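You operate a simulated robot arm through the tools that you are given. There is no shell and no other tool.

You are at the controls of a simulated robot arm. One attempt, no reset.

Task
Glaze and salt the small pale roll, then shut it in the steel box.
Fine: blue brush, glaze cup and salt pump; lay the brush back; leave the other rolls and pumps.
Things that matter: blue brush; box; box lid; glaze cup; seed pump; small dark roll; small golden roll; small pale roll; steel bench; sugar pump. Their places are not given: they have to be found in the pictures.

The check looks at the end state, three seconds after you hand in, the way a careful person would. Anything else that was tipped, shoved, dropped, spilled or broken makes it a failure.

Robot
A 7-joint arm with a two-finger parallel gripper, fixed in place. Base frame: the origin is at the foot of the arm, x ahead of it, y to its left, z up; the work surface is at about z = 870. Lengths are in mm, angles in rad, forces in N, time in s.
Its first joint turns from -2.897 to 2.897 rad. Payload 4.4 kg.
The tool frame sits at the grasp point between the pads (the TCP): z along the fingers, y along the line on which they close. The tips reach 23 mm beyond it. The gripper opens to 94 mm. The fingers are 38 mm wide and 10 mm thick; the gripper's body (54 by 96 mm) begins 39 mm behind the TCP.
Orientation is that of the tool frame in the base frame, as a unit quaternion [x, y, z, w]. With the fingers straight down and closing along the base's y, the tool's x points along the base's -x, its y along +y and its z along -z.

Tools
- The arm moves only by the tool move_arm. Its argument "motion" is one flat list of numbers, 7 for each row, row after row: the shift along the base's x, y, z in mm, then the turn, a rotation vector about the base's x, y, z in rad, then the opening, from 0 (shut) to 1 (fully open). In form: [dx, dy, dz, ax, ay, az, gripper, dx, dy, dz, ax, ay, az, gripper, ...]. A call has 1 to 20 rows; each row shifts and turns the commanded pose from where the row before left it. Each row takes 0.2 s and may step no farther than 50 mm and 0.15 rad from the row before; otherwise, or with a gripper value out of range, the whole call is refused. A pose out of reach is approached as far as the arm can. The call stops where the force on the tool passes 40 N (or 10 N more than at its start, if that is more) or the arm is blocked; 0.2 s more then pass. Each finger travels about 72 mm/s and halts on what it meets, pressing with about 33 N; the grip force reading is that of the motor and also rises with nothing between the fingers. The clock runs only during rows and for 0.2 s after the last one: add rows that do not move to give the fingers time. It gives the time, the measured TCP pose, the force on the tool (base axes), the opening and the grip force at its end, in the units of the frame above (readings bear some noise), with the torque about the TCP (base axes, N m) and any sound that the robot's microphone picked up, and new pictures: "pictures" is both (left out), scene, wrist or none.
- Cameras (640 x 400 px; columns grow to the right, rows downward): "scene" is fixed at [50.4, 649.7, 1687.2]; the picture's right is [-0.28, -0.96, 0.00], its down [-0.60, 0.17, -0.78] and it looks along [0.75, -0.22, -0.63] (base axes); focal length 358 px, centre (320, 200). "wrist" rides on the gripper at [86, 16, -75] in the tool frame; the picture's right is [-0.18, 0.98, 0.00], its down [-0.58, -0.11, -0.81] and it looks along [-0.79, -0.15, 0.59] (tool axes); focal length 243 px, centre (320, 200).
- point_at(camera, pixels): for up to 12 pixels [column, row] of the newest picture of that camera ("zoom" is the newest enlarged one), the place [x, y, z] in the base frame of the surface seen there, good to about 3 mm. The clock stands still meanwhile.
- inspect(camera, box): a new picture of the part [left, top, right, bottom] of that camera's present view, enlarged. The clock stands still meanwhile.
- sign_off(): hands the job in; it is judged then, once.

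Leave the gripper open and the arm clear of the work at the hand-in unless told otherwise.

The tools are called after "Request:" as a command line: name --argument value ..., lists and objects as JSON in quotes. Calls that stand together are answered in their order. move_arm: Moves the arm, as the interface text tells. Its arguments: {"type":"object","properties":{"motion":{"type":"array","items":{"type":"number"}},"pictures":{"type":"string","enum":["both","scene","wrist","none"]}},"required":["motion"]} The other tools are called the same way: point_at (camera, pixels) gives the place of the surface under pixels of a picture; inspect (camera, box) takes an enlarged picture of a part of a camera's view; sign_off () hands the job in.

At the start:

```text
time_s: 0.0
ee_pos: [700.1, 283.2, 1240.5]
tool_rot: [0.0, 1.0, 0.0, 0.001]
force: [0.2, 0.0, -0.1]
moment: [-0.01, -0.02, -0.02]
finger_gap: 93.9
grasp_force: 0.0
```

scene: 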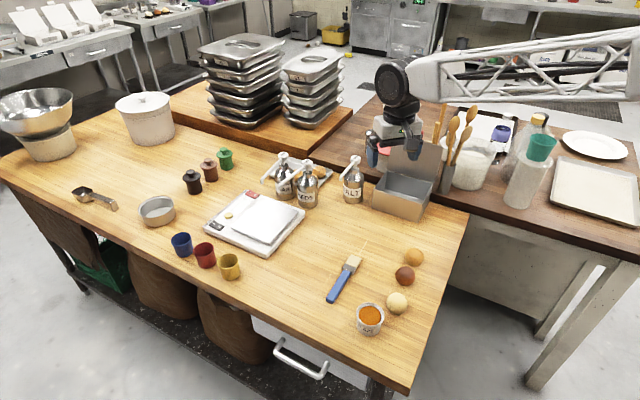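
wrist: 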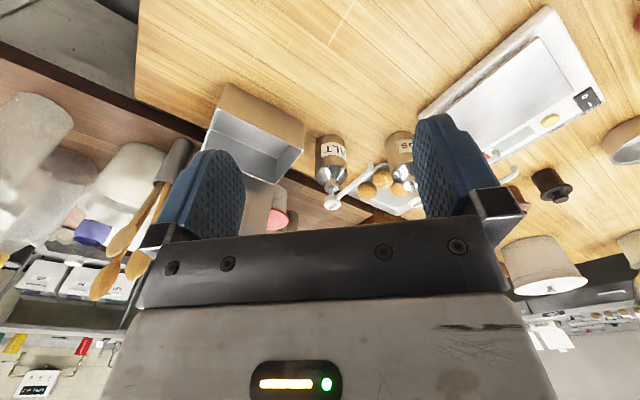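

I see the bench with the blue brush near (345,280), the glaze cup at (369,318), the pale roll at (397,302), the dark roll at (404,275), the golden roll at (414,256), pumps at (284,180), (307,190), (352,182), and the steel box at (402,195). I'll take enlarged views first.

Request:
inspect --camera "scene" --box '[300, 230, 460, 350]'

Request:
inspect --camera "scene" --box '[240, 130, 460, 240]'

```text
3.33 times, centred on (380, 290) of scene
```

zoom: 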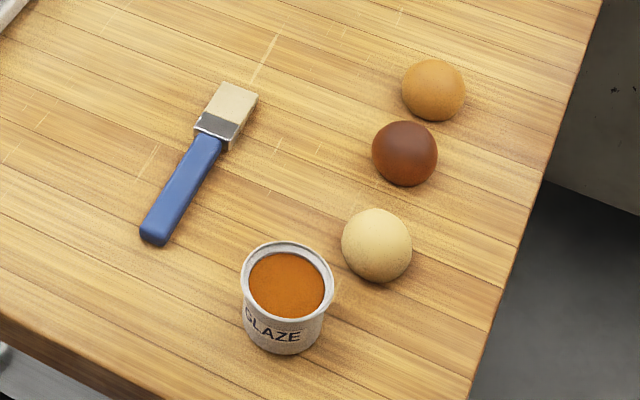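

```text
2.91 times, centred on (350, 185) of scene
```

zoom: 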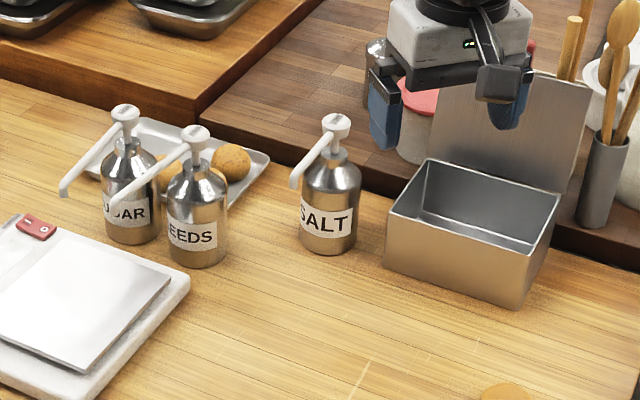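

The second enlarged view shows the pumps labelled SUGAR, SEEDS and SALT, and the box with an upright lid behind it. I'll measure points on these in the zoom, and on the brush, cup and rolls in the scene picture.

Request:
point_at --camera "zoom" --pixels '[[337, 122], [295, 182], [327, 250], [390, 208], [430, 160], [560, 198], [515, 250], [388, 262], [515, 305], [475, 215], [440, 75], [585, 90]]'

Request:
point_at --camera "scene" --pixels '[[397, 299], [404, 273], [414, 254], [369, 314], [362, 330], [331, 298], [345, 277], [355, 265], [362, 253], [397, 313], [382, 320], [358, 318]]'

```text
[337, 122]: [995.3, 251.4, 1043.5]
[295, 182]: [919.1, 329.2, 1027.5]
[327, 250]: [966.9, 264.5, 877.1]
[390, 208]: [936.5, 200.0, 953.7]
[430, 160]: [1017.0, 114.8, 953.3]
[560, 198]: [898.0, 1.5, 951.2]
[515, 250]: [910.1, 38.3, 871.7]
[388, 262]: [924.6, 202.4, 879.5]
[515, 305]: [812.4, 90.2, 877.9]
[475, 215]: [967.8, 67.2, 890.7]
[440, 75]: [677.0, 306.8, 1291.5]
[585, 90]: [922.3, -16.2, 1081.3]
```

```text
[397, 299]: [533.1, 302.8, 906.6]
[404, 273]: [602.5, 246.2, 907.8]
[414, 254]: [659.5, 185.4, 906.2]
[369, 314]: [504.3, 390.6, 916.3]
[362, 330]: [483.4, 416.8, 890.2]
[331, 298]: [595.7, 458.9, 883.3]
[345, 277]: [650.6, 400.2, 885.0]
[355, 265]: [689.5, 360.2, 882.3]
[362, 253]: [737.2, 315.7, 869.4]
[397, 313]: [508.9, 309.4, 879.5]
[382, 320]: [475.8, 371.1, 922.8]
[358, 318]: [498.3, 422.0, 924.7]
```

The box is turned about 45° with its hinge on the far side. The salt pump head is near (995,251). Next I'll enlarge the brush, cup and pale roll and measure them more closely.

Request:
inspect --camera "scene" --box '[320, 235, 424, 300]'

```text
6.15 times, centred on (372, 268) of scene
```

zoom: 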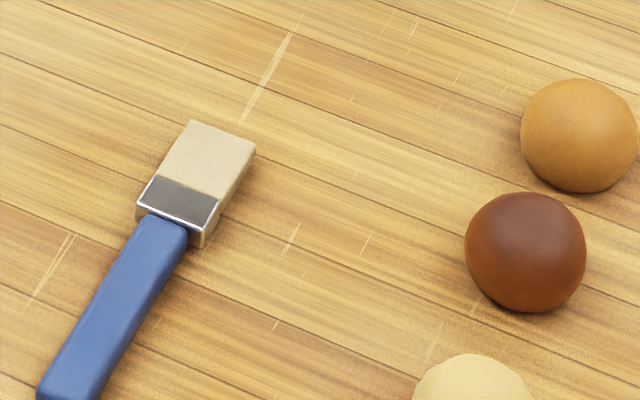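

I'll measure the bristle tip corners, the ferrule corners and the handle centreline in this zoom.

Request:
point_at --camera "zoom" --pixels '[[194, 124], [250, 148], [222, 140], [208, 175], [140, 205], [200, 235], [165, 225], [150, 250], [110, 310], [65, 385], [240, 180], [250, 172]]'

Request:
point_at --camera "scene" --pixels '[[327, 300], [336, 303], [332, 296], [341, 280], [350, 283], [336, 290], [358, 259], [374, 305], [357, 312], [384, 312], [370, 326], [371, 304]]'

```text
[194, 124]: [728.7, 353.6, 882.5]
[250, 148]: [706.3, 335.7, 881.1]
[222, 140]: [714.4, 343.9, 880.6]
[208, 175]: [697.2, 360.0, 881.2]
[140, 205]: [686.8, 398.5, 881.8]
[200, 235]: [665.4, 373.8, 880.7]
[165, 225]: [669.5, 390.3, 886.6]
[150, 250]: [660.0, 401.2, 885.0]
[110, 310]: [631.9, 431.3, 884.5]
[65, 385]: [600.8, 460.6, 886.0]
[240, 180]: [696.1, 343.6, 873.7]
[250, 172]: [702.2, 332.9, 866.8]
```

```text
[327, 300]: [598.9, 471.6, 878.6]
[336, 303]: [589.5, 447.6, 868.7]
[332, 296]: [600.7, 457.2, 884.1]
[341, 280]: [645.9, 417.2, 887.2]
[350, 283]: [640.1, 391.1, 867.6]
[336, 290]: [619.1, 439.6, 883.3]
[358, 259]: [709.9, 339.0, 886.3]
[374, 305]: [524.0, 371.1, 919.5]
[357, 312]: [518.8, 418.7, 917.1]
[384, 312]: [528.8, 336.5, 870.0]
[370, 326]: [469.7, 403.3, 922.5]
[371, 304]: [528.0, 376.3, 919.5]
```

The brush lies along x+y≈1062 pointing to (+x,−y), with its tip near (717,345) and its handle end near (592,468). The cup centre is about (500,393), with its rim at z≈922. The pale roll centre is about (534,298) with its top near 908. I'll move above the handle at (632,430,1000), yaw by −45° and part-close the fingers.

Request:
move_arm --motion '[-8.5, 18.4, -30, 0, 0, -0.0982, 0.64, -8.5, 18.4, -30, 0, 0, -0.0982, 0.64, -8.5, 18.4, -30, 0, 0, -0.0982, 0.64, -8.5, 18.4, -30, 0, 0, -0.0982, 0.64, -8.5, 18.4, -30, 0, 0, -0.0982, 0.64, -8.5, 18.4, -30, 0, 0, -0.0982, 0.64, -8.5, 18.4, -30, 0, 0, -0.0982, 0.64, -8.5, 18.4, -30, 0, 0, -0.0982, 0.64, 0, 0, 0, 0, 0, 0, 0.64, 0, 0, 0, 0, 0, 0, 0.64]'

```text
time_s: 2.2
ee_pos: [631.7, 428.8, 1000.2]
tool_rot: [0.384, 0.923, 0.0, 0.001]
force: [-0.1, -0.8, 0.9]
moment: [0.03, 0.0, 0.01]
finger_gap: 60.3
grasp_force: 0.1
```

scene: 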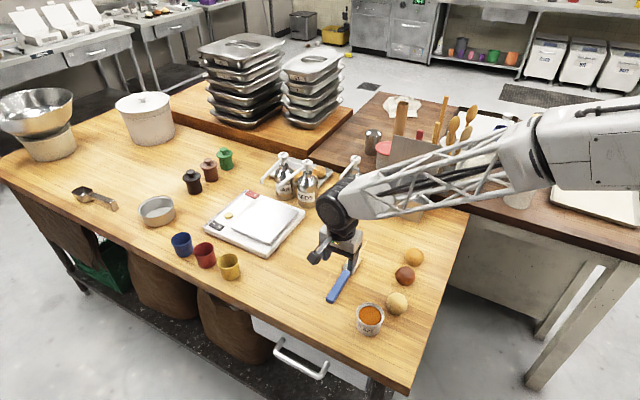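
wrist: 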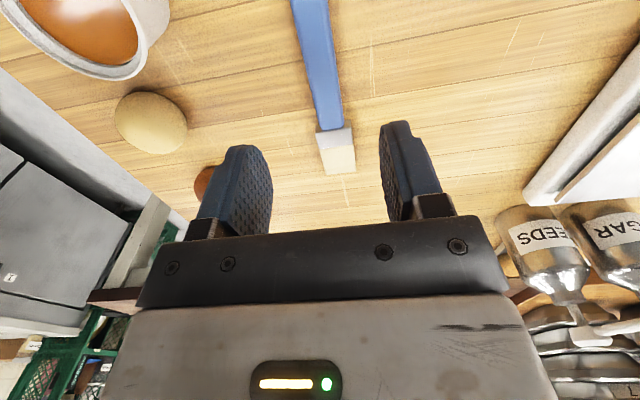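

The brush handle is centred between the fingers: at wrist row 60 it spans columns about 301–336. I'll descend to TCP z≈896, slowing near the bench.

Request:
move_arm --motion '[0, 0, -30, 0, 0, 0, 0.64, 0, 0, -30, 0, 0, 0, 0.64, 0, 0, -22, 0, 0, 0, 0.64, 0, 0, -12, 0, 0, 0, 0.64, 0, 0, -6, 0, 0, 0, 0.64, 0, 0, -3, 0, 0, 0, 0.64, 0, 0, 0, 0, 0, 0, 0.64, 0, 0, 0, 0, 0, 0, 0.64]'

```text
time_s: 4.0
ee_pos: [631.3, 428.4, 898.6]
tool_rot: [0.384, 0.924, -0.001, 0.001]
force: [1.0, 0.5, 0.8]
moment: [-0.02, -0.02, -0.04]
finger_gap: 59.9
grasp_force: 0.1
```

scene: 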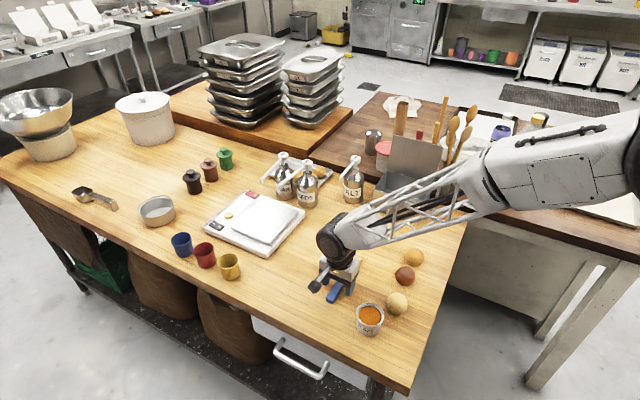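
wrist: 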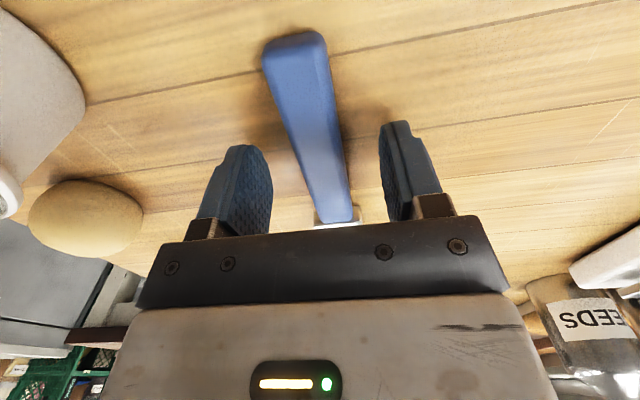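

The handle lines up with the tool's axis (centre ≈301 at row 76 and ≈318 at row 151). I'll lower 2 mm more and close on it.

Request:
move_arm --motion '[0, 0, -2.5, 0, 0, 0, 0.64, 0, 0, 0, 0, 0, 0, 0.4, 0, 0, 0, 0, 0, 0, 0.2, 0, 0, 0, 0, 0, 0, 0.1, 0, 0, 0, 0, 0, 0, 0.0, 0, 0, 0, 0, 0, 0, 0.0, 0, 0, 0, 0, 0, 0, 0.0]'

```text
time_s: 5.6
ee_pos: [631.1, 430.7, 897.2]
tool_rot: [0.383, 0.924, -0.001, 0.001]
force: [-0.3, 0.4, 0.6]
moment: [-0.01, -0.01, 0.0]
finger_gap: 23.0
grasp_force: 32.6
```

scene: 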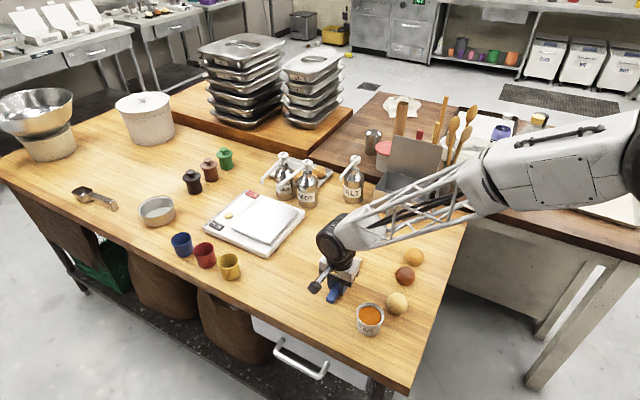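
wrist: 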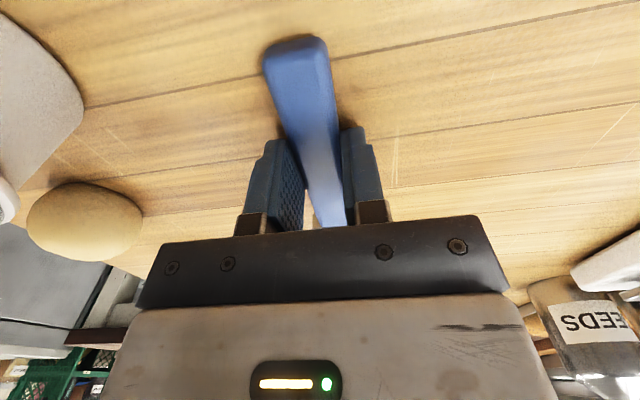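

The grip is on: gap 23.0 mm, grip force 32.6 N. I'll lift the brush straight up 160 mm.

Request:
move_arm --motion '[0, 0, 10, 0, 0, 0, 0, 0, 0, 20, 0, 0, 0, 0, 0, 0, 30, 0, 0, 0, 0, 0, 0, 35, 0, 0, 0, 0, 0, 0, 35, 0, 0, 0, 0, 0, 0, 30, 0, 0, 0, 0, 0, 0, 0, 0, 0, 0, 0]'

```text
time_s: 7.2
ee_pos: [628.4, 431.4, 1057.6]
tool_rot: [0.384, 0.923, 0.0, 0.001]
force: [-1.2, -0.4, -0.5]
moment: [0.03, 0.02, 0.03]
finger_gap: 23.1
grasp_force: 33.1
```

scene: 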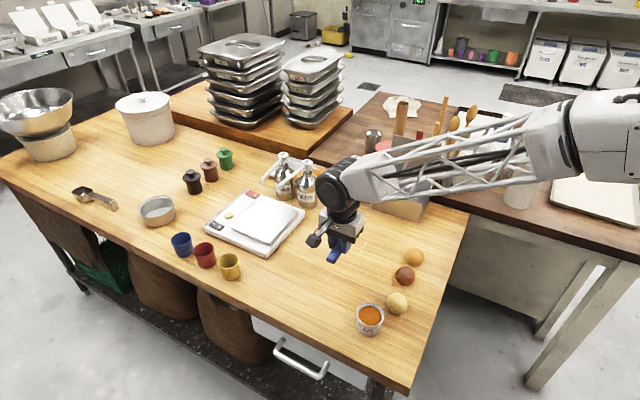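
wrist: 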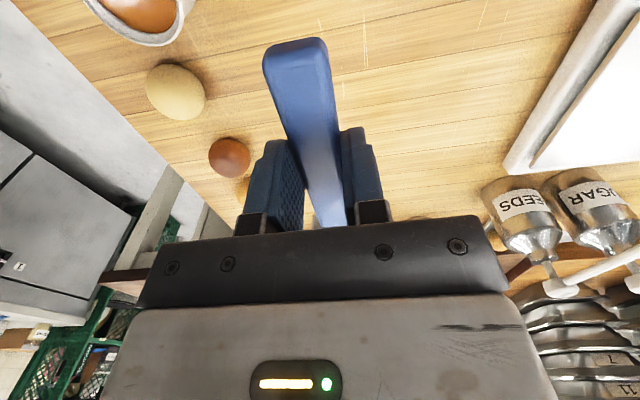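

The brush came up without slipping. I'll tilt it about the closing axis (0.707,0.707,0) by 0.875 rad so the bristles point down, and check whether the arm reaches that pose.

Request:
move_arm --motion '[0, 0, 5, 0.0884, 0.0884, 0, 0, 0, 0, 5, 0.0884, 0.0884, 0, 0, 0, 0, 5, 0.0884, 0.0884, 0, 0, 0, 0, 5, 0.0884, 0.0884, 0, 0, 0, 0, 5, 0.0884, 0.0884, 0, 0, 0, 0, 5, 0.0884, 0.0884, 0, 0, 0, 0, 0, 0.0884, 0.0884, 0, 0, 0, 0, 0, 0, 0, 0, 0, 0, 0, 0, 0, 0, 0, 0]'

```text
time_s: 9.2
ee_pos: [630.6, 430.0, 1085.8]
tool_rot: [0.348, 0.837, 0.163, -0.391]
force: [-0.7, -0.6, -0.5]
moment: [0.03, 0.0, 0.03]
finger_gap: 23.0
grasp_force: 32.4
```

scene: 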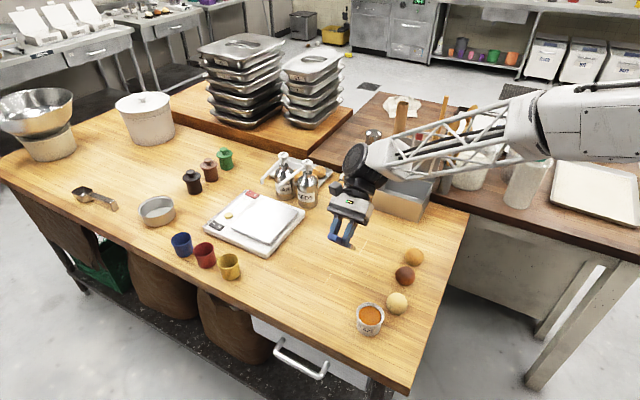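
wrist: 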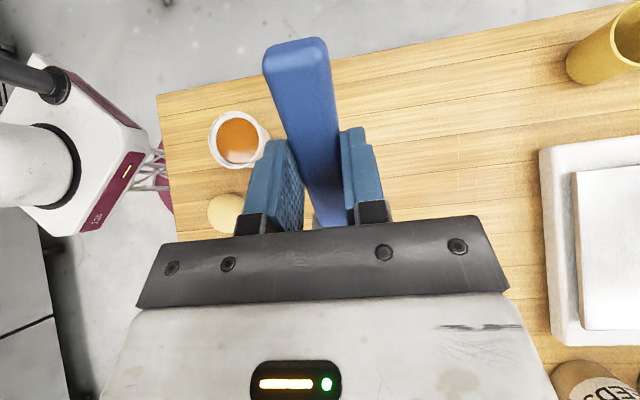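

The arm reached the tilt (tool z component −0.643, about 50°). The wrist view now shows the cup near (238,140) from above, so I'll measure its rim and the pale roll at (226,213).

Request:
inspect --camera "wrist" --box '[180, 90, 300, 240]'

Request:
point_at --camera "wrist" --pixels '[[211, 140], [268, 135], [238, 112], [236, 166], [238, 140], [211, 212], [226, 198], [226, 212], [226, 230], [239, 212]]'

```text
2.67 times, centred on (240, 165) of wrist
```

zoom: 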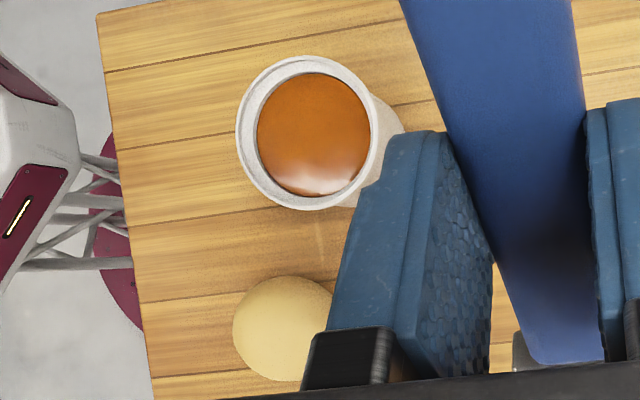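

```text
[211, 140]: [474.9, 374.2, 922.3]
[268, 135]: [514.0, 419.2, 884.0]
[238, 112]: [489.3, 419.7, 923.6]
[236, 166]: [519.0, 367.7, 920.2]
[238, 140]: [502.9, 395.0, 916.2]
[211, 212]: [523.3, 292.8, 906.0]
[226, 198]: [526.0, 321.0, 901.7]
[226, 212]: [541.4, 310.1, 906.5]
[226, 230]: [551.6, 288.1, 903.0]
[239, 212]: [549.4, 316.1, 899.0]
```

I'll sample the rim and glaze surface in the zoom to fix the cup's centre, and add points on the roll.

Request:
point_at --camera "zoom" --pixels '[[243, 132], [300, 62], [300, 203], [360, 90], [256, 90], [256, 176], [345, 68], [314, 133], [262, 133], [366, 130], [282, 328], [240, 328]]'

```text
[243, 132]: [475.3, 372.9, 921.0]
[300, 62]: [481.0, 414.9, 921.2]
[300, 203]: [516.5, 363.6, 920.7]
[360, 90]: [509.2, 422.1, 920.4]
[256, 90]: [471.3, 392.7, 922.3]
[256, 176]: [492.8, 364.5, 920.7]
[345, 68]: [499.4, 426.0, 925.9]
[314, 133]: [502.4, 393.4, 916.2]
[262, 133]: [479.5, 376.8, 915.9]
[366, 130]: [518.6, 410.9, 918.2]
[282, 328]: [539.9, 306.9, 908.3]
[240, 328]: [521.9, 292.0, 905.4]
```

The fit puts the cup centre at about (502,393.5), outer radius 32, inner radius about 25, glaze surface z≈916. I'll check where the bristle tip is by enlarging the scene view around (342,240).

Request:
inspect --camera "scene" --box '[300, 160, 412, 260]'

```text
4.00 times, centred on (356, 210) of scene
```

zoom: 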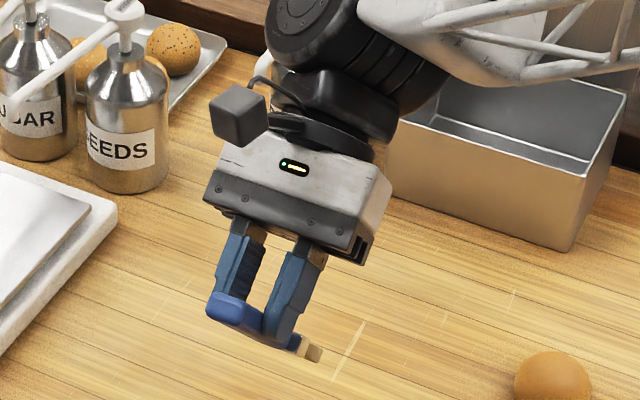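

The bristles show at about (312,350) in the zoom. I'll measure there and compare with the predicted tip (675,386,979).

Request:
point_at --camera "zoom" --pixels '[[317, 354], [312, 349], [305, 346], [318, 349], [215, 305], [240, 312]]'

```text
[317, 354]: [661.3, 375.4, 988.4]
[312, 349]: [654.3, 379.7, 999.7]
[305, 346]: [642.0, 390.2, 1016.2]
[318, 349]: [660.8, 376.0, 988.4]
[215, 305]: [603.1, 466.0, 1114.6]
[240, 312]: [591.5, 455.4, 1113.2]
```

The prediction agrees to within a few mm. I'll tilt 0.3 rad more (to about 67°) and carry the brush to hover over the cup, TCP (484,411.5,1080), tip about 40 mm above the rim.

Request:
move_arm --motion '[-24.4, -3.1, -1, 0.0707, 0.0707, 0, 0, -24.4, -3.1, -1, 0.0707, 0.0707, 0, 0, -24.4, -3.1, -1, 0.0707, 0.0707, 0, 0, -24.4, -3.1, -1, 0, 0, 0, 0, -24.4, -3.1, -1, 0, 0, 0, 0, -24.4, -3.1, -1, 0, 0, 0, 0, 0, 0, 0, 0, 0, 0, 0, 0, 0, 0, 0, 0, 0, 0]'

```text
time_s: 11.0
ee_pos: [484.0, 412.5, 1080.5]
tool_rot: [0.319, 0.769, 0.212, -0.512]
force: [0.4, -0.4, 0.5]
moment: [-0.03, 0.02, 0.02]
finger_gap: 23.1
grasp_force: 32.8
```

scene: 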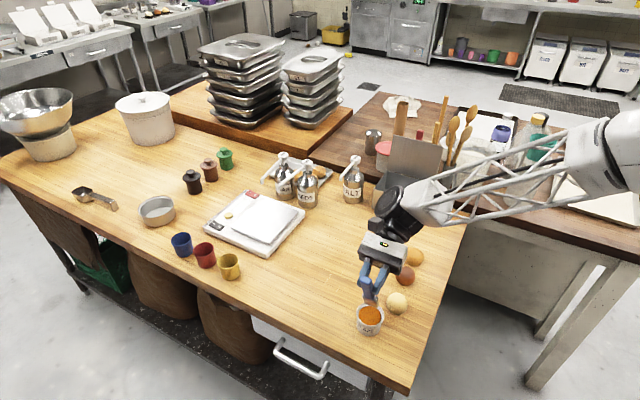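
wrist: 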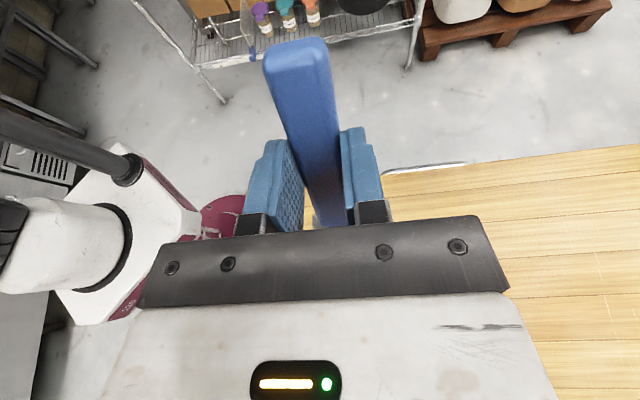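

I'll enlarge the scene around the cup to see how the brush tip sits over it.

Request:
inspect --camera "scene" --box '[330, 255, 426, 345]'

```text
4.44 times, centred on (378, 300) of scene
```

zoom: 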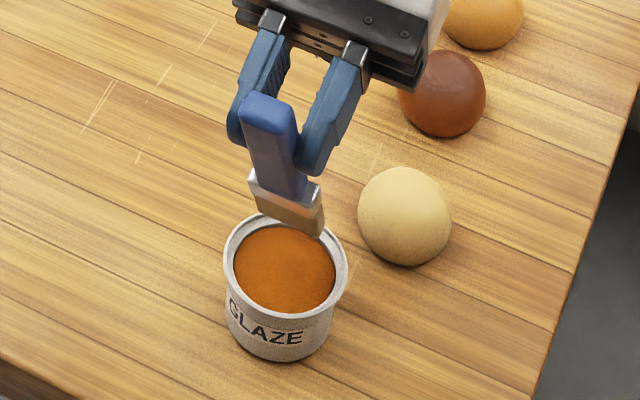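

The bristle end is visible at about (260–320, 210–235). I'll measure its edge to confirm its position over the cup.

Request:
point_at --camera "zoom" --pixels '[[263, 210], [290, 223], [314, 232], [320, 222], [285, 210], [265, 192], [318, 206], [270, 115]]'

```text
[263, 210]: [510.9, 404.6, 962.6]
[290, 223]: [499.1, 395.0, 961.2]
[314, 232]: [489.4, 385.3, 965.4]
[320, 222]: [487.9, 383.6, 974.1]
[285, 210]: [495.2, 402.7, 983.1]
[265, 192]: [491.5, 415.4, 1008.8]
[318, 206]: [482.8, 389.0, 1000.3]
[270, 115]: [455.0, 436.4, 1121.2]
```

The tip centre works out near (503.5,391,962), directly over the cup. I'll lower 58 mm so the bristles enter about 14 mm into the glaze, then hold briefly.

Request:
move_arm --motion '[0, 0, -20, 0, 0, 0, 0, 0, 0, -16, 0, 0, 0, 0, 0, 0, -10, 0, 0, 0, 0, 0, 0, -7, 0, 0, 0, 0, 0, 0, -5, 0, 0, 0, 0, 0, 0, 0, 0, 0, 0, 0, 0, 0, 0, 0, 0, 0, 0]' --pictures "scene"

Request:
inspect --camera "scene" --box '[330, 270, 426, 345]'

```text
time_s: 12.6
ee_pos: [483.9, 410.7, 1021.9]
tool_rot: [0.319, 0.77, 0.212, -0.511]
force: [0.6, 0.6, 0.6]
moment: [0.0, -0.02, -0.01]
finger_gap: 22.9
grasp_force: 32.7
```

scene: 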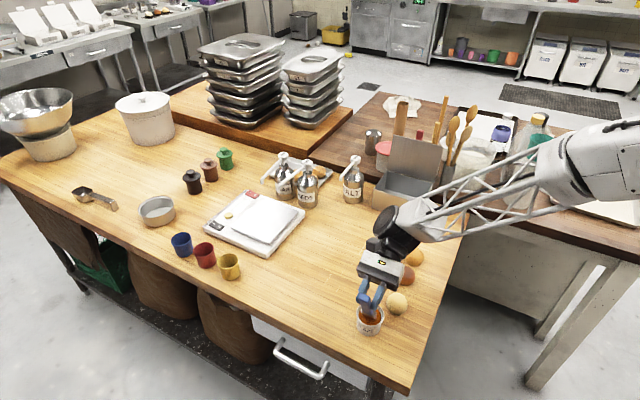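

```text
5.33 times, centred on (378, 308) of scene
```

zoom: 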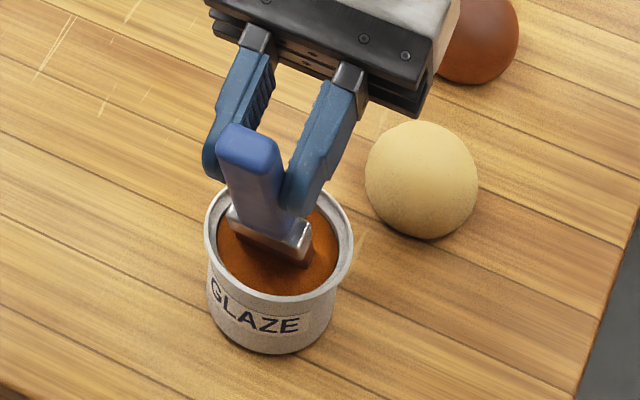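

The bristles are in the glaze with no contact force. I'll raise the brush slowly, 62 mm, keeping it over the cup so any drip falls back in.

Request:
move_arm --motion '[0, 0, 8, 0, 0, 0, 0, 0, 0, 10, 0, 0, 0, 0, 0, 0, 10, 0, 0, 0, 0, 0, 0, 0, 0, 0, 0, 0, 0, 0, 0, 0, 0, 0, 0, 0, 0, 14, 0, 0, 0, 0, 0, 0, 20, 0, 0, 0, 0, 0, 0, 0, 0, 0, 0, 0, 0, 0, 0, 0, 0, 0, 0]' --pictures "scene"

Request:
inspect --camera "scene" --box '[330, 255, 426, 345]'

```text
time_s: 14.6
ee_pos: [483.5, 411.5, 1083.2]
tool_rot: [0.32, 0.769, 0.212, -0.511]
force: [0.4, -0.1, -0.4]
moment: [-0.02, 0.01, 0.04]
finger_gap: 22.9
grasp_force: 33.0
```

scene: 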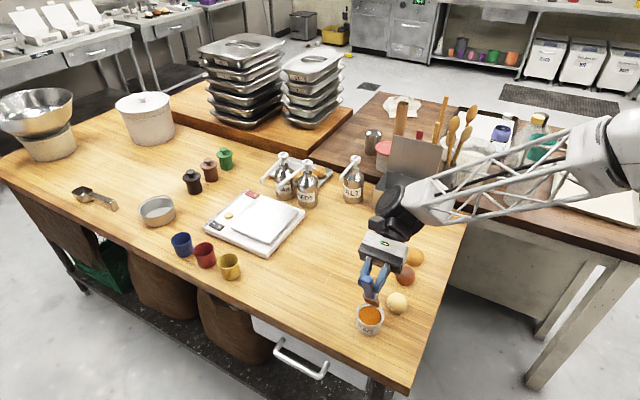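

```text
4.44 times, centred on (378, 300) of scene
```

zoom: 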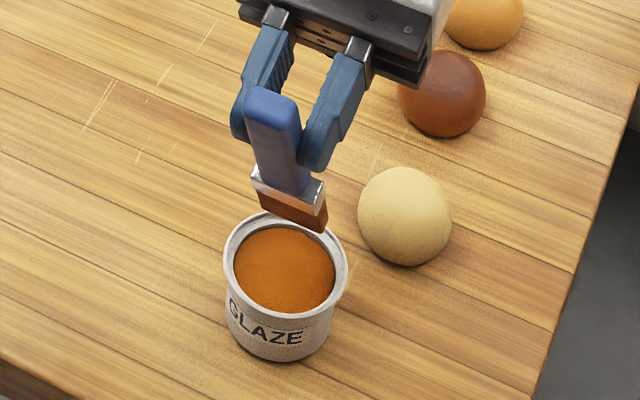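

The bristles are now brown with glaze. The two views put the roll centre at about (533,298) with its top at about 909. I'll tilt back 0.3 rad to 50° and hover with the tip about 25 mm above the roll.

Request:
move_arm --motion '[1.4, -17.4, 0, -0.053, -0.053, 0, 0, 1.4, -17.4, -10, -0.053, -0.053, 0, 0, 1.4, -17.4, -14, -0.053, -0.053, 0, 0, 1.4, -17.4, -14, -0.053, -0.053, 0, 0, 0, 0, 0, 0, 0, 0, 0, 0, 0, 0, 0, 0, 0, 0]'

Request:
inspect --camera "scene" --box '[350, 255, 446, 330]'

```text
time_s: 16.0
ee_pos: [489.8, 342.2, 1046.1]
tool_rot: [0.347, 0.837, 0.162, -0.391]
force: [-0.2, -0.7, -0.1]
moment: [0.0, 0.0, -0.01]
finger_gap: 23.2
grasp_force: 33.0
```

scene: 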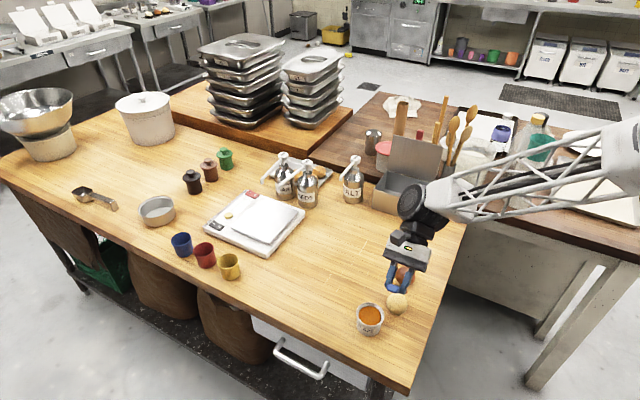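
wrist: 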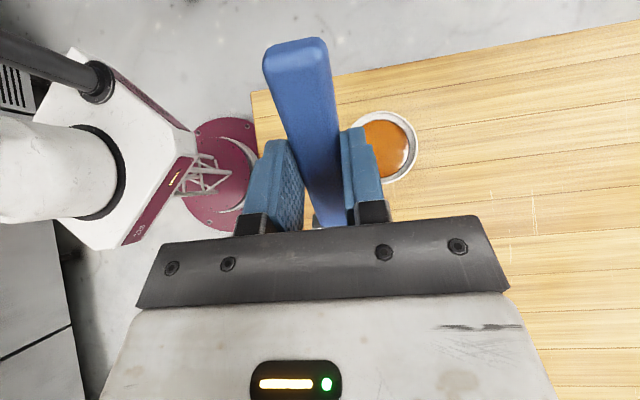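

```text
5.33 times, centred on (398, 292) of scene
```

zoom: 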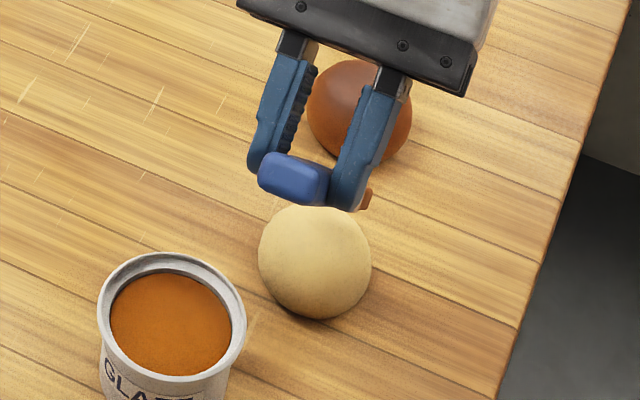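

The brush tip is predicted at (534,298,939), about 26 mm above the roll (bristles just visible at zoom (367,197)). I'll lower 22 mm, then go on in small steps watching the force.

Request:
move_arm --motion '[-0.5, 0, -10, 0, 0, 0, 0, 0, 0, -8, 0, 0, 0, 0, 0, 0, -4, 0, 0, 0, 0, 0, 0, 0, 0, 0, 0, 0]' --pictures "scene"

Request:
inspect --camera "scene" --box '[366, 265, 430, 315]'

```text
time_s: 17.0
ee_pos: [490.0, 342.9, 1024.2]
tool_rot: [0.348, 0.837, 0.162, -0.39]
force: [0.8, -0.5, 0.0]
moment: [0.01, 0.01, 0.03]
finger_gap: 22.8
grasp_force: 32.8
```

scene: 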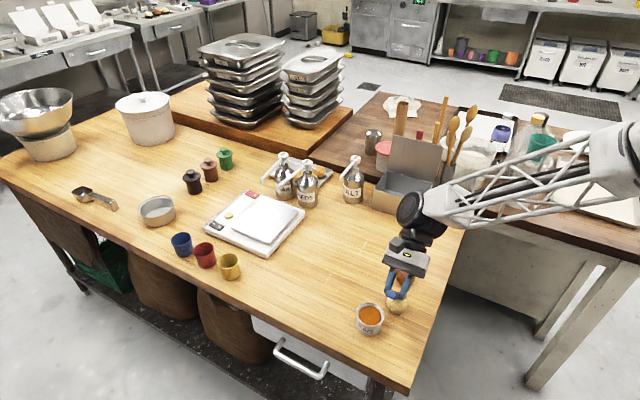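

```text
8.00 times, centred on (398, 290) of scene
```

zoom: 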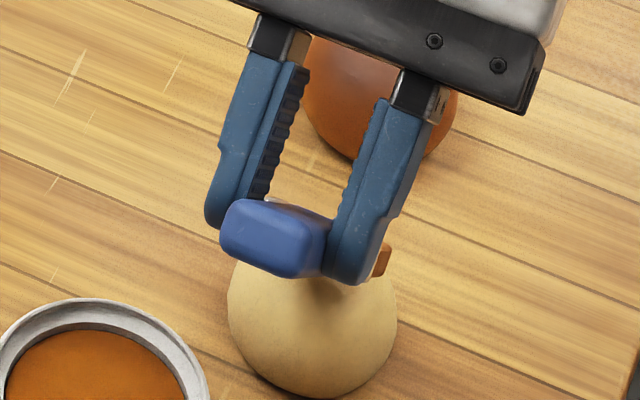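

No contact force yet, and the brush shadow is close on the roll. I'll lower 4 mm more in 2 mm steps.

Request:
move_arm --motion '[0, 0, -2, 0, 0, 0, 0, 0, 0, -2, 0, 0, 0, 0, 0, 0, 0, 0, 0, 0, 0]' --pictures "none"

Request:
inspect --camera "scene" --box '[366, 265, 430, 315]'

```text
time_s: 17.8
ee_pos: [489.9, 342.4, 1020.3]
tool_rot: [0.347, 0.837, 0.162, -0.391]
force: [-1.0, 0.2, 8.0]
moment: [-0.32, -0.28, -0.01]
finger_gap: 23.0
grasp_force: 32.5
```

```text
8.00 times, centred on (398, 290) of scene
```

zoom: 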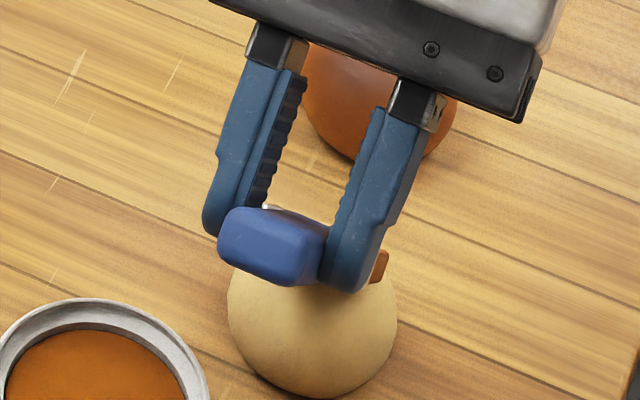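

Contact: 8 N upward, and the roll hasn't moved. I'll make a gentle pulling stroke of about 10 mm toward (−x,+y), then lift 40 mm and look.

Request:
move_arm --motion '[-2, 2, 0.5, 0, 0, 0, 0, -2, 2, 0.3, 0, 0, 0, 0, -2, 2, 0, 0, 0, 0, 0, -1.5, 1.5, 0, 0, 0, 0, 0, 0, 0, 3, 0, 0, 0, 0, 0, 0, 10, 0, 0, 0, 0, 10, -10, 15, 0, 0, 0, 0, 10, -10, 10, 0, 0, 0, 0, 0, 0, 0, 0, 0, 0, 0]' --pictures "scene"

Request:
inspect --camera "scene" --box '[366, 265, 430, 315]'

```text
time_s: 19.8
ee_pos: [502.3, 328.9, 1057.8]
tool_rot: [0.348, 0.837, 0.163, -0.39]
force: [0.3, 0.0, 0.2]
moment: [0.03, 0.03, -0.02]
finger_gap: 22.9
grasp_force: 32.9
```

scene: 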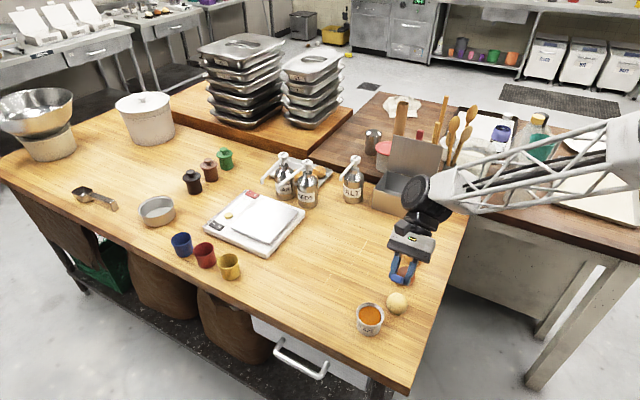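

```text
8.00 times, centred on (398, 290) of scene
```

zoom: 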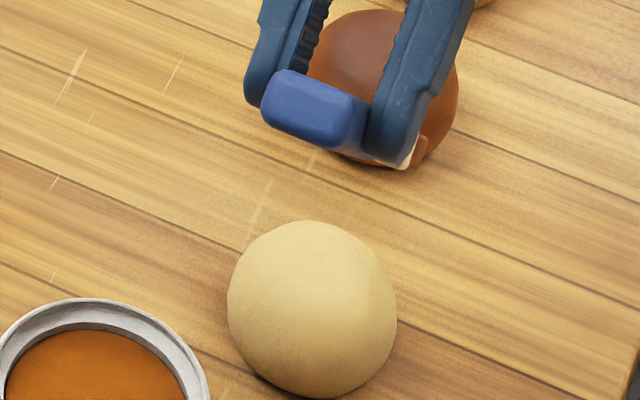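

No clear change on the roll yet, only a faint sheen near zoom (320,320). The roll stayed put. I'll lay the brush flatter (30° tilt) so more of the bristles touch, and make longer strokes. First I'll re-tilt and hover.

Request:
move_arm --motion '[-9.1, 9.0, -14, -0.0823, -0.0823, 0, 0, -9.1, 9.0, -16, -0.0823, -0.0823, 0, 0, -9.1, 9.0, -16, -0.0823, -0.0823, 0, 0, 0, 0, -10, 0, 0, 0, 0, 0, 0, -6, 0, 0, 0, 0, 0, 0, 0, 0, 0, 0, 0]' --pictures "both"

Request:
inspect --camera "scene" --box '[366, 265, 430, 315]'

```text
time_s: 21.2
ee_pos: [474.8, 355.4, 995.9]
tool_rot: [0.371, 0.892, 0.099, -0.238]
force: [-0.3, 0.5, -0.2]
moment: [-0.02, 0.04, -0.02]
finger_gap: 22.9
grasp_force: 33.0
```

scene: 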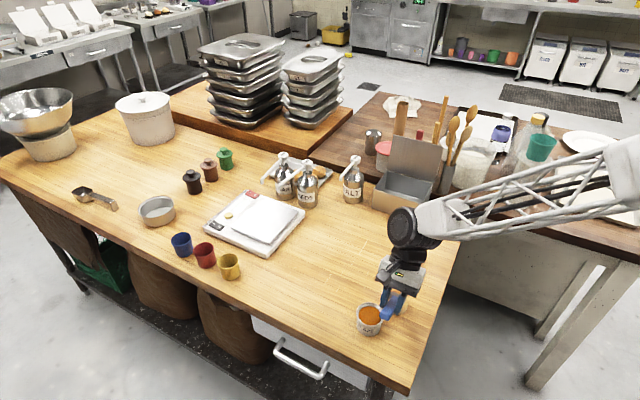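
wrist: 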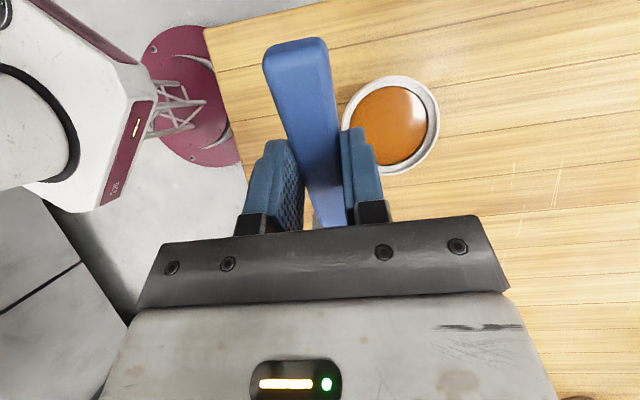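

```text
8.00 times, centred on (398, 290) of scene
```

zoom: 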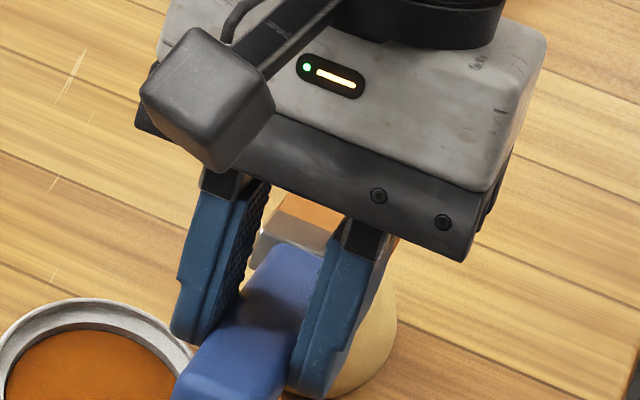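

The tip still carries glaze (orange at zoom (310,220)). I'll descend in small steps to light contact.

Request:
move_arm --motion '[3, -3, -4, 0, 0, 0, 0, 0, 0, -2, 0, 0, 0, 0, 0, 0, -1.5, 0, 0, 0, 0, 0, 0, 0, 0, 0, 0, 0]' --pictures "none"

```text
time_s: 22.2
ee_pos: [476.7, 352.8, 989.5]
tool_rot: [0.37, 0.892, 0.099, -0.24]
force: [-0.1, -1.1, 0.5]
moment: [0.0, 0.04, 0.02]
finger_gap: 22.8
grasp_force: 32.8
```

No contact yet (Fz 0.5 N). I'll lower another 4 mm.

Request:
move_arm --motion '[0, 0, -2, 0, 0, 0, 0, 0, 0, -1.5, 0, 0, 0, 0, 0, 0, 0, 0, 0, 0, 0]' --pictures "none"

```text
time_s: 23.0
ee_pos: [477.6, 353.2, 985.1]
tool_rot: [0.37, 0.892, 0.099, -0.239]
force: [2.4, -2.6, 8.4]
moment: [-0.68, -0.71, 0.03]
finger_gap: 22.8
grasp_force: 33.2
```

Contact at 8.4 N, with the normal matching the lower bristle face. I'll stroke along the brush axis: pull 9 mm back-and-up, push back, then pull again.

Request:
move_arm --motion '[-1.84, 1.84, 1.5, 0, 0, 0, 0, -1.84, 1.84, 1.5, 0, 0, 0, 0, -1.84, 1.84, 1.5, 0, 0, 0, 0, 1.84, -1.84, -1.5, 0, 0, 0, 0, 1.84, -1.84, -1.5, 0, 0, 0, 0, 1.84, -1.84, -1.5, 0, 0, 0, 0, -1.84, 1.84, 1.5, 0, 0, 0, 0, -1.84, 1.84, 1.5, 0, 0, 0, 0, -1.84, 1.84, 1.5, 0, 0, 0, 0]' --pictures "scene"

Request:
inspect --camera "scene" --box '[366, 265, 430, 315]'

```text
time_s: 25.0
ee_pos: [474.0, 359.0, 989.4]
tool_rot: [0.371, 0.892, 0.1, -0.24]
force: [-0.3, 0.3, -0.6]
moment: [0.0, -0.01, 0.01]
finger_gap: 23.1
grasp_force: 32.7
```

scene: 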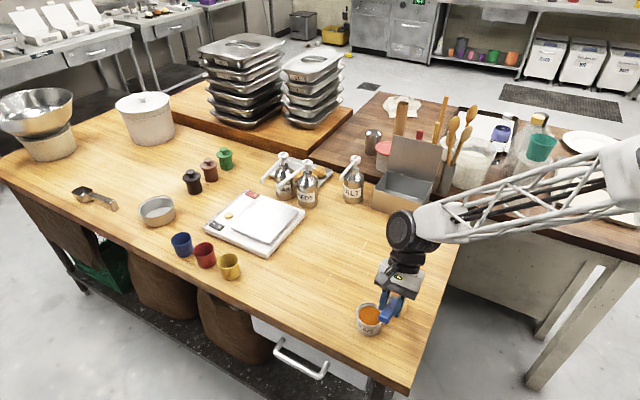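

```text
8.00 times, centred on (398, 290) of scene
```

zoom: 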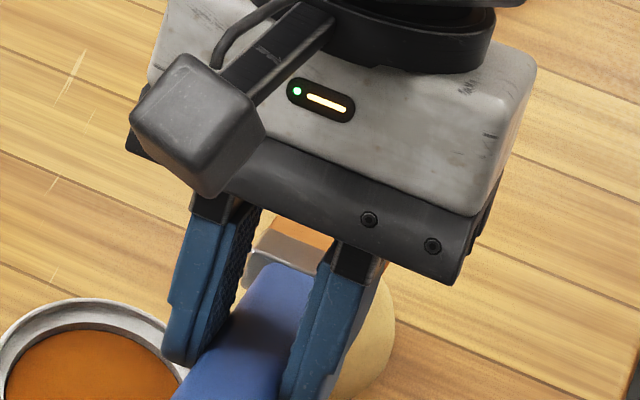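

I'll lift clear and shift aside to look at the roll's surface.

Request:
move_arm --motion '[0, 0, 10, 0, 0, 0, 0, 0, 0, 25, 0, 0, 0, 0, 15, -20, 25, 0, 0, 0, 0, 20, -25, 10, 0, 0, 0, 0, 20, -25, 0, 0, 0, 0, 0, 20, -25, 0, 0, 0, 0, 0, 0, 0, 0, 0, 0, 0, 0]' --pictures "both"

Request:
inspect --camera "scene" --box '[366, 265, 430, 315]'

```text
time_s: 26.6
ee_pos: [547.0, 262.7, 1060.1]
tool_rot: [0.371, 0.892, 0.1, -0.239]
force: [0.3, 0.3, -0.5]
moment: [0.02, 0.02, 0.0]
finger_gap: 22.6
grasp_force: 33.3
```

scene: 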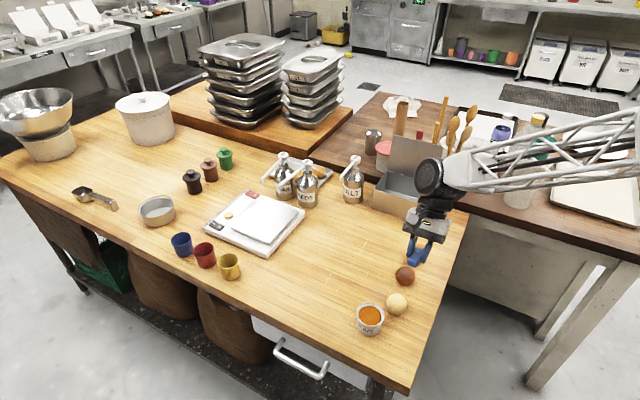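
wrist: 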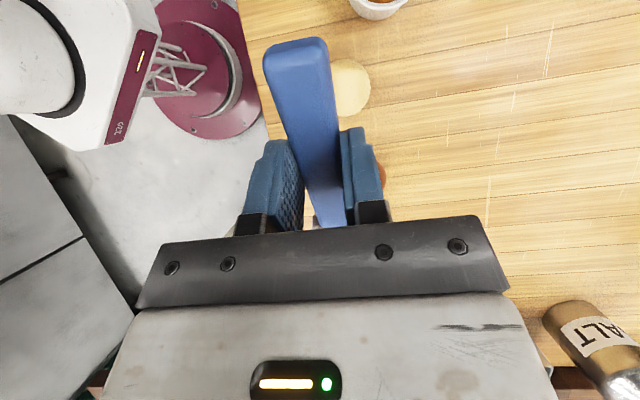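

```text
8.00 times, centred on (398, 290) of scene
```

zoom: 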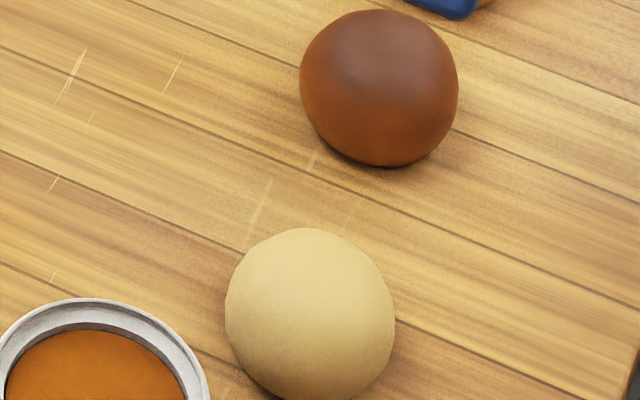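

The roll shifted by perhaps 1 mm and no brown is visible. I'll look at it in the wrist camera at (350,88), beside the dark roll.

Request:
inspect --camera "wrist" --box '[320, 50, 400, 130]'

Request:
inspect --camera "scene" --box '[400, 215, 456, 270]'

```text
5.00 times, centred on (360, 90) of wrist
```

zoom: 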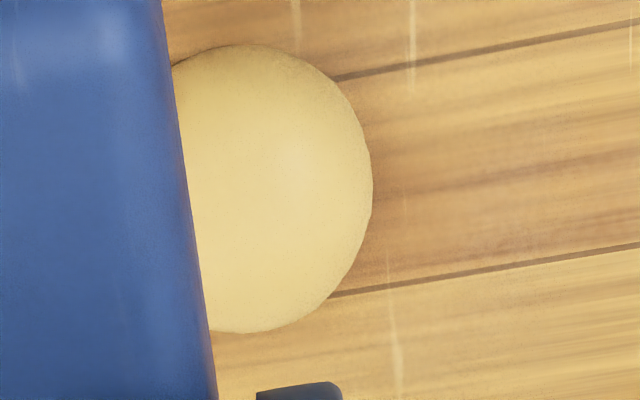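

```text
7.27 times, centred on (428, 242) of scene
```

zoom: 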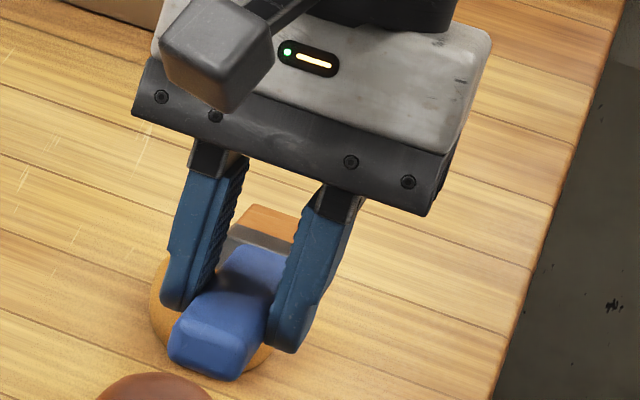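

The roll is still unglazed while the bristles remain loaded, so it needs more sustained stroking. I'll go back to the 50° tilt and bring the bristle edge down on the crown at about (532,298).

Request:
move_arm --motion '[-14, 19, 0, 0.0823, 0.0823, 0, 0, -14, 19, -2, 0.0823, 0.0823, 0, 0, -14, 19, -4, 0.0823, 0.0823, 0, 0, -14, 19, -18, 0, 0, 0, 0, 0, 0, -9, 0, 0, 0, 0, 0, 0, -4, 0, 0, 0, 0, 0, 0, -1.5, 0, 0, 0, 0, 0, 0, 0, 0, 0, 0, 0]' --pictures "none"

```text
time_s: 28.4
ee_pos: [492.0, 339.4, 1020.8]
tool_rot: [0.347, 0.837, 0.161, -0.39]
force: [-0.9, 0.6, -0.7]
moment: [-0.03, 0.0, -0.02]
finger_gap: 22.9
grasp_force: 33.0
```

No contact yet. I'll lower 1.5 mm and hold.

Request:
move_arm --motion '[0, 0, -1.5, 0, 0, 0, 0, 0, 0, 0, 0, 0, 0, 0]' --pictures "none"

```text
time_s: 29.0
ee_pos: [491.7, 341.4, 1019.9]
tool_rot: [0.347, 0.837, 0.162, -0.39]
force: [0.3, 0.2, -0.4]
moment: [0.02, -0.01, -0.03]
finger_gap: 22.9
grasp_force: 33.4
```

Still none. Another 1.5 mm.

Request:
move_arm --motion '[0, 0, -1.5, 0, 0, 0, 0, 0, 0, 0, 0, 0, 0, 0]' --pictures "none"

```text
time_s: 29.6
ee_pos: [492.3, 339.7, 1018.6]
tool_rot: [0.347, 0.837, 0.163, -0.39]
force: [-1.3, 0.9, 13.5]
moment: [-0.5, -0.55, -0.01]
finger_gap: 22.9
grasp_force: 33.1
```

Contact at 13.5 N. I'll ease up 0.4 mm and sweep sideways along the brush width (±9 mm) back and forth at constant height.

Request:
move_arm --motion '[2.1, 2.1, 0.4, 0, 0, 0, 0, 2.1, 2.1, 0, 0, 0, 0, 0, 2.1, 2.1, 0, 0, 0, 0, 0, -2.1, -2.1, 0, 0, 0, 0, 0, -2.1, -2.1, 0, 0, 0, 0, 0, -2.1, -2.1, 0, 0, 0, 0, 0, -2.1, -2.1, 0, 0, 0, 0, 0, -2.1, -2.1, 0, 0, 0, 0, 0, -2.1, -2.1, 0, 0, 0, 0, 0, 2.1, 2.1, 0, 0, 0, 0, 0, 2.1, 2.1, 0, 0, 0, 0, 0, 2.1, 2.1, 0, 0, 0, 0, 0]' --pictures "scene"

Request:
inspect --camera "scene" --box '[366, 265, 430, 315]'

```text
time_s: 32.2
ee_pos: [491.9, 340.0, 1018.4]
tool_rot: [0.348, 0.837, 0.162, -0.39]
force: [0.2, 0.0, -0.1]
moment: [0.02, 0.02, 0.0]
finger_gap: 22.9
grasp_force: 32.7
```

scene: 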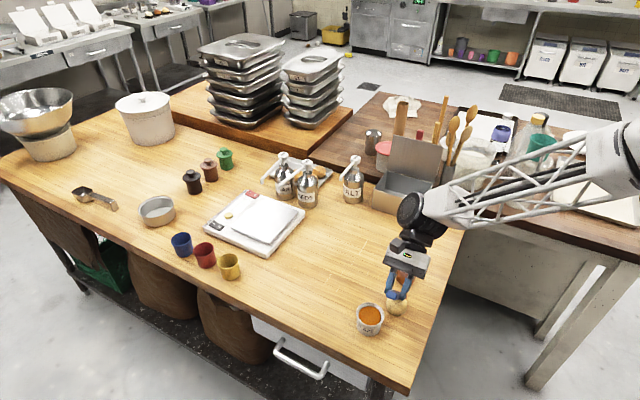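

```text
8.00 times, centred on (398, 290) of scene
```

zoom: 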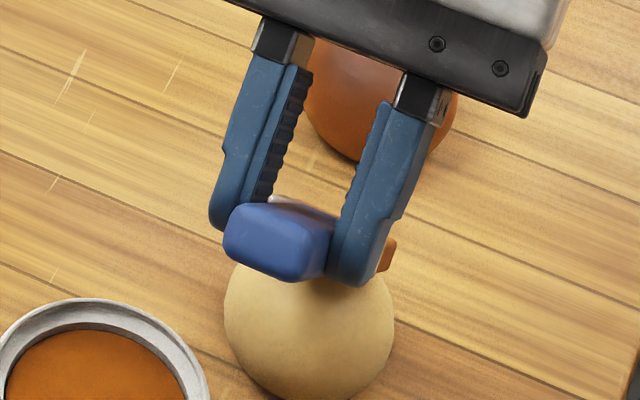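

Force dropped to zero: the contact is stiff and 0.4 mm was enough to lose it. I'll check the wrist view for brush slip before pressing again.

Request:
inspect --camera "wrist" --box '[220, 0, 420, 240]'

```text
1.67 times, centred on (320, 120) of wrist
```

zoom: 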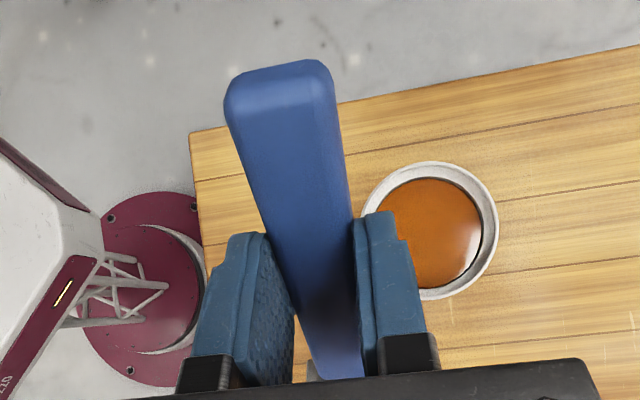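

No slip: the handle end is at the same spot as before. I'll press 1.2 mm lower and sweep again, keeping the height this time.

Request:
move_arm --motion '[0, 0, -1.0, 0, 0, 0, 0, 0, 0, -0.5, 0, 0, 0, 0, 2.1, 2.1, 0, 0, 0, 0, 0, 2.1, 2.1, 0, 0, 0, 0, 0]' --pictures "none"

```text
time_s: 33.2
ee_pos: [495.3, 344.5, 1018.4]
tool_rot: [0.347, 0.837, 0.162, -0.391]
force: [-3.4, -1.9, 9.8]
moment: [-0.81, -0.14, -0.23]
finger_gap: 22.8
grasp_force: 32.9
```

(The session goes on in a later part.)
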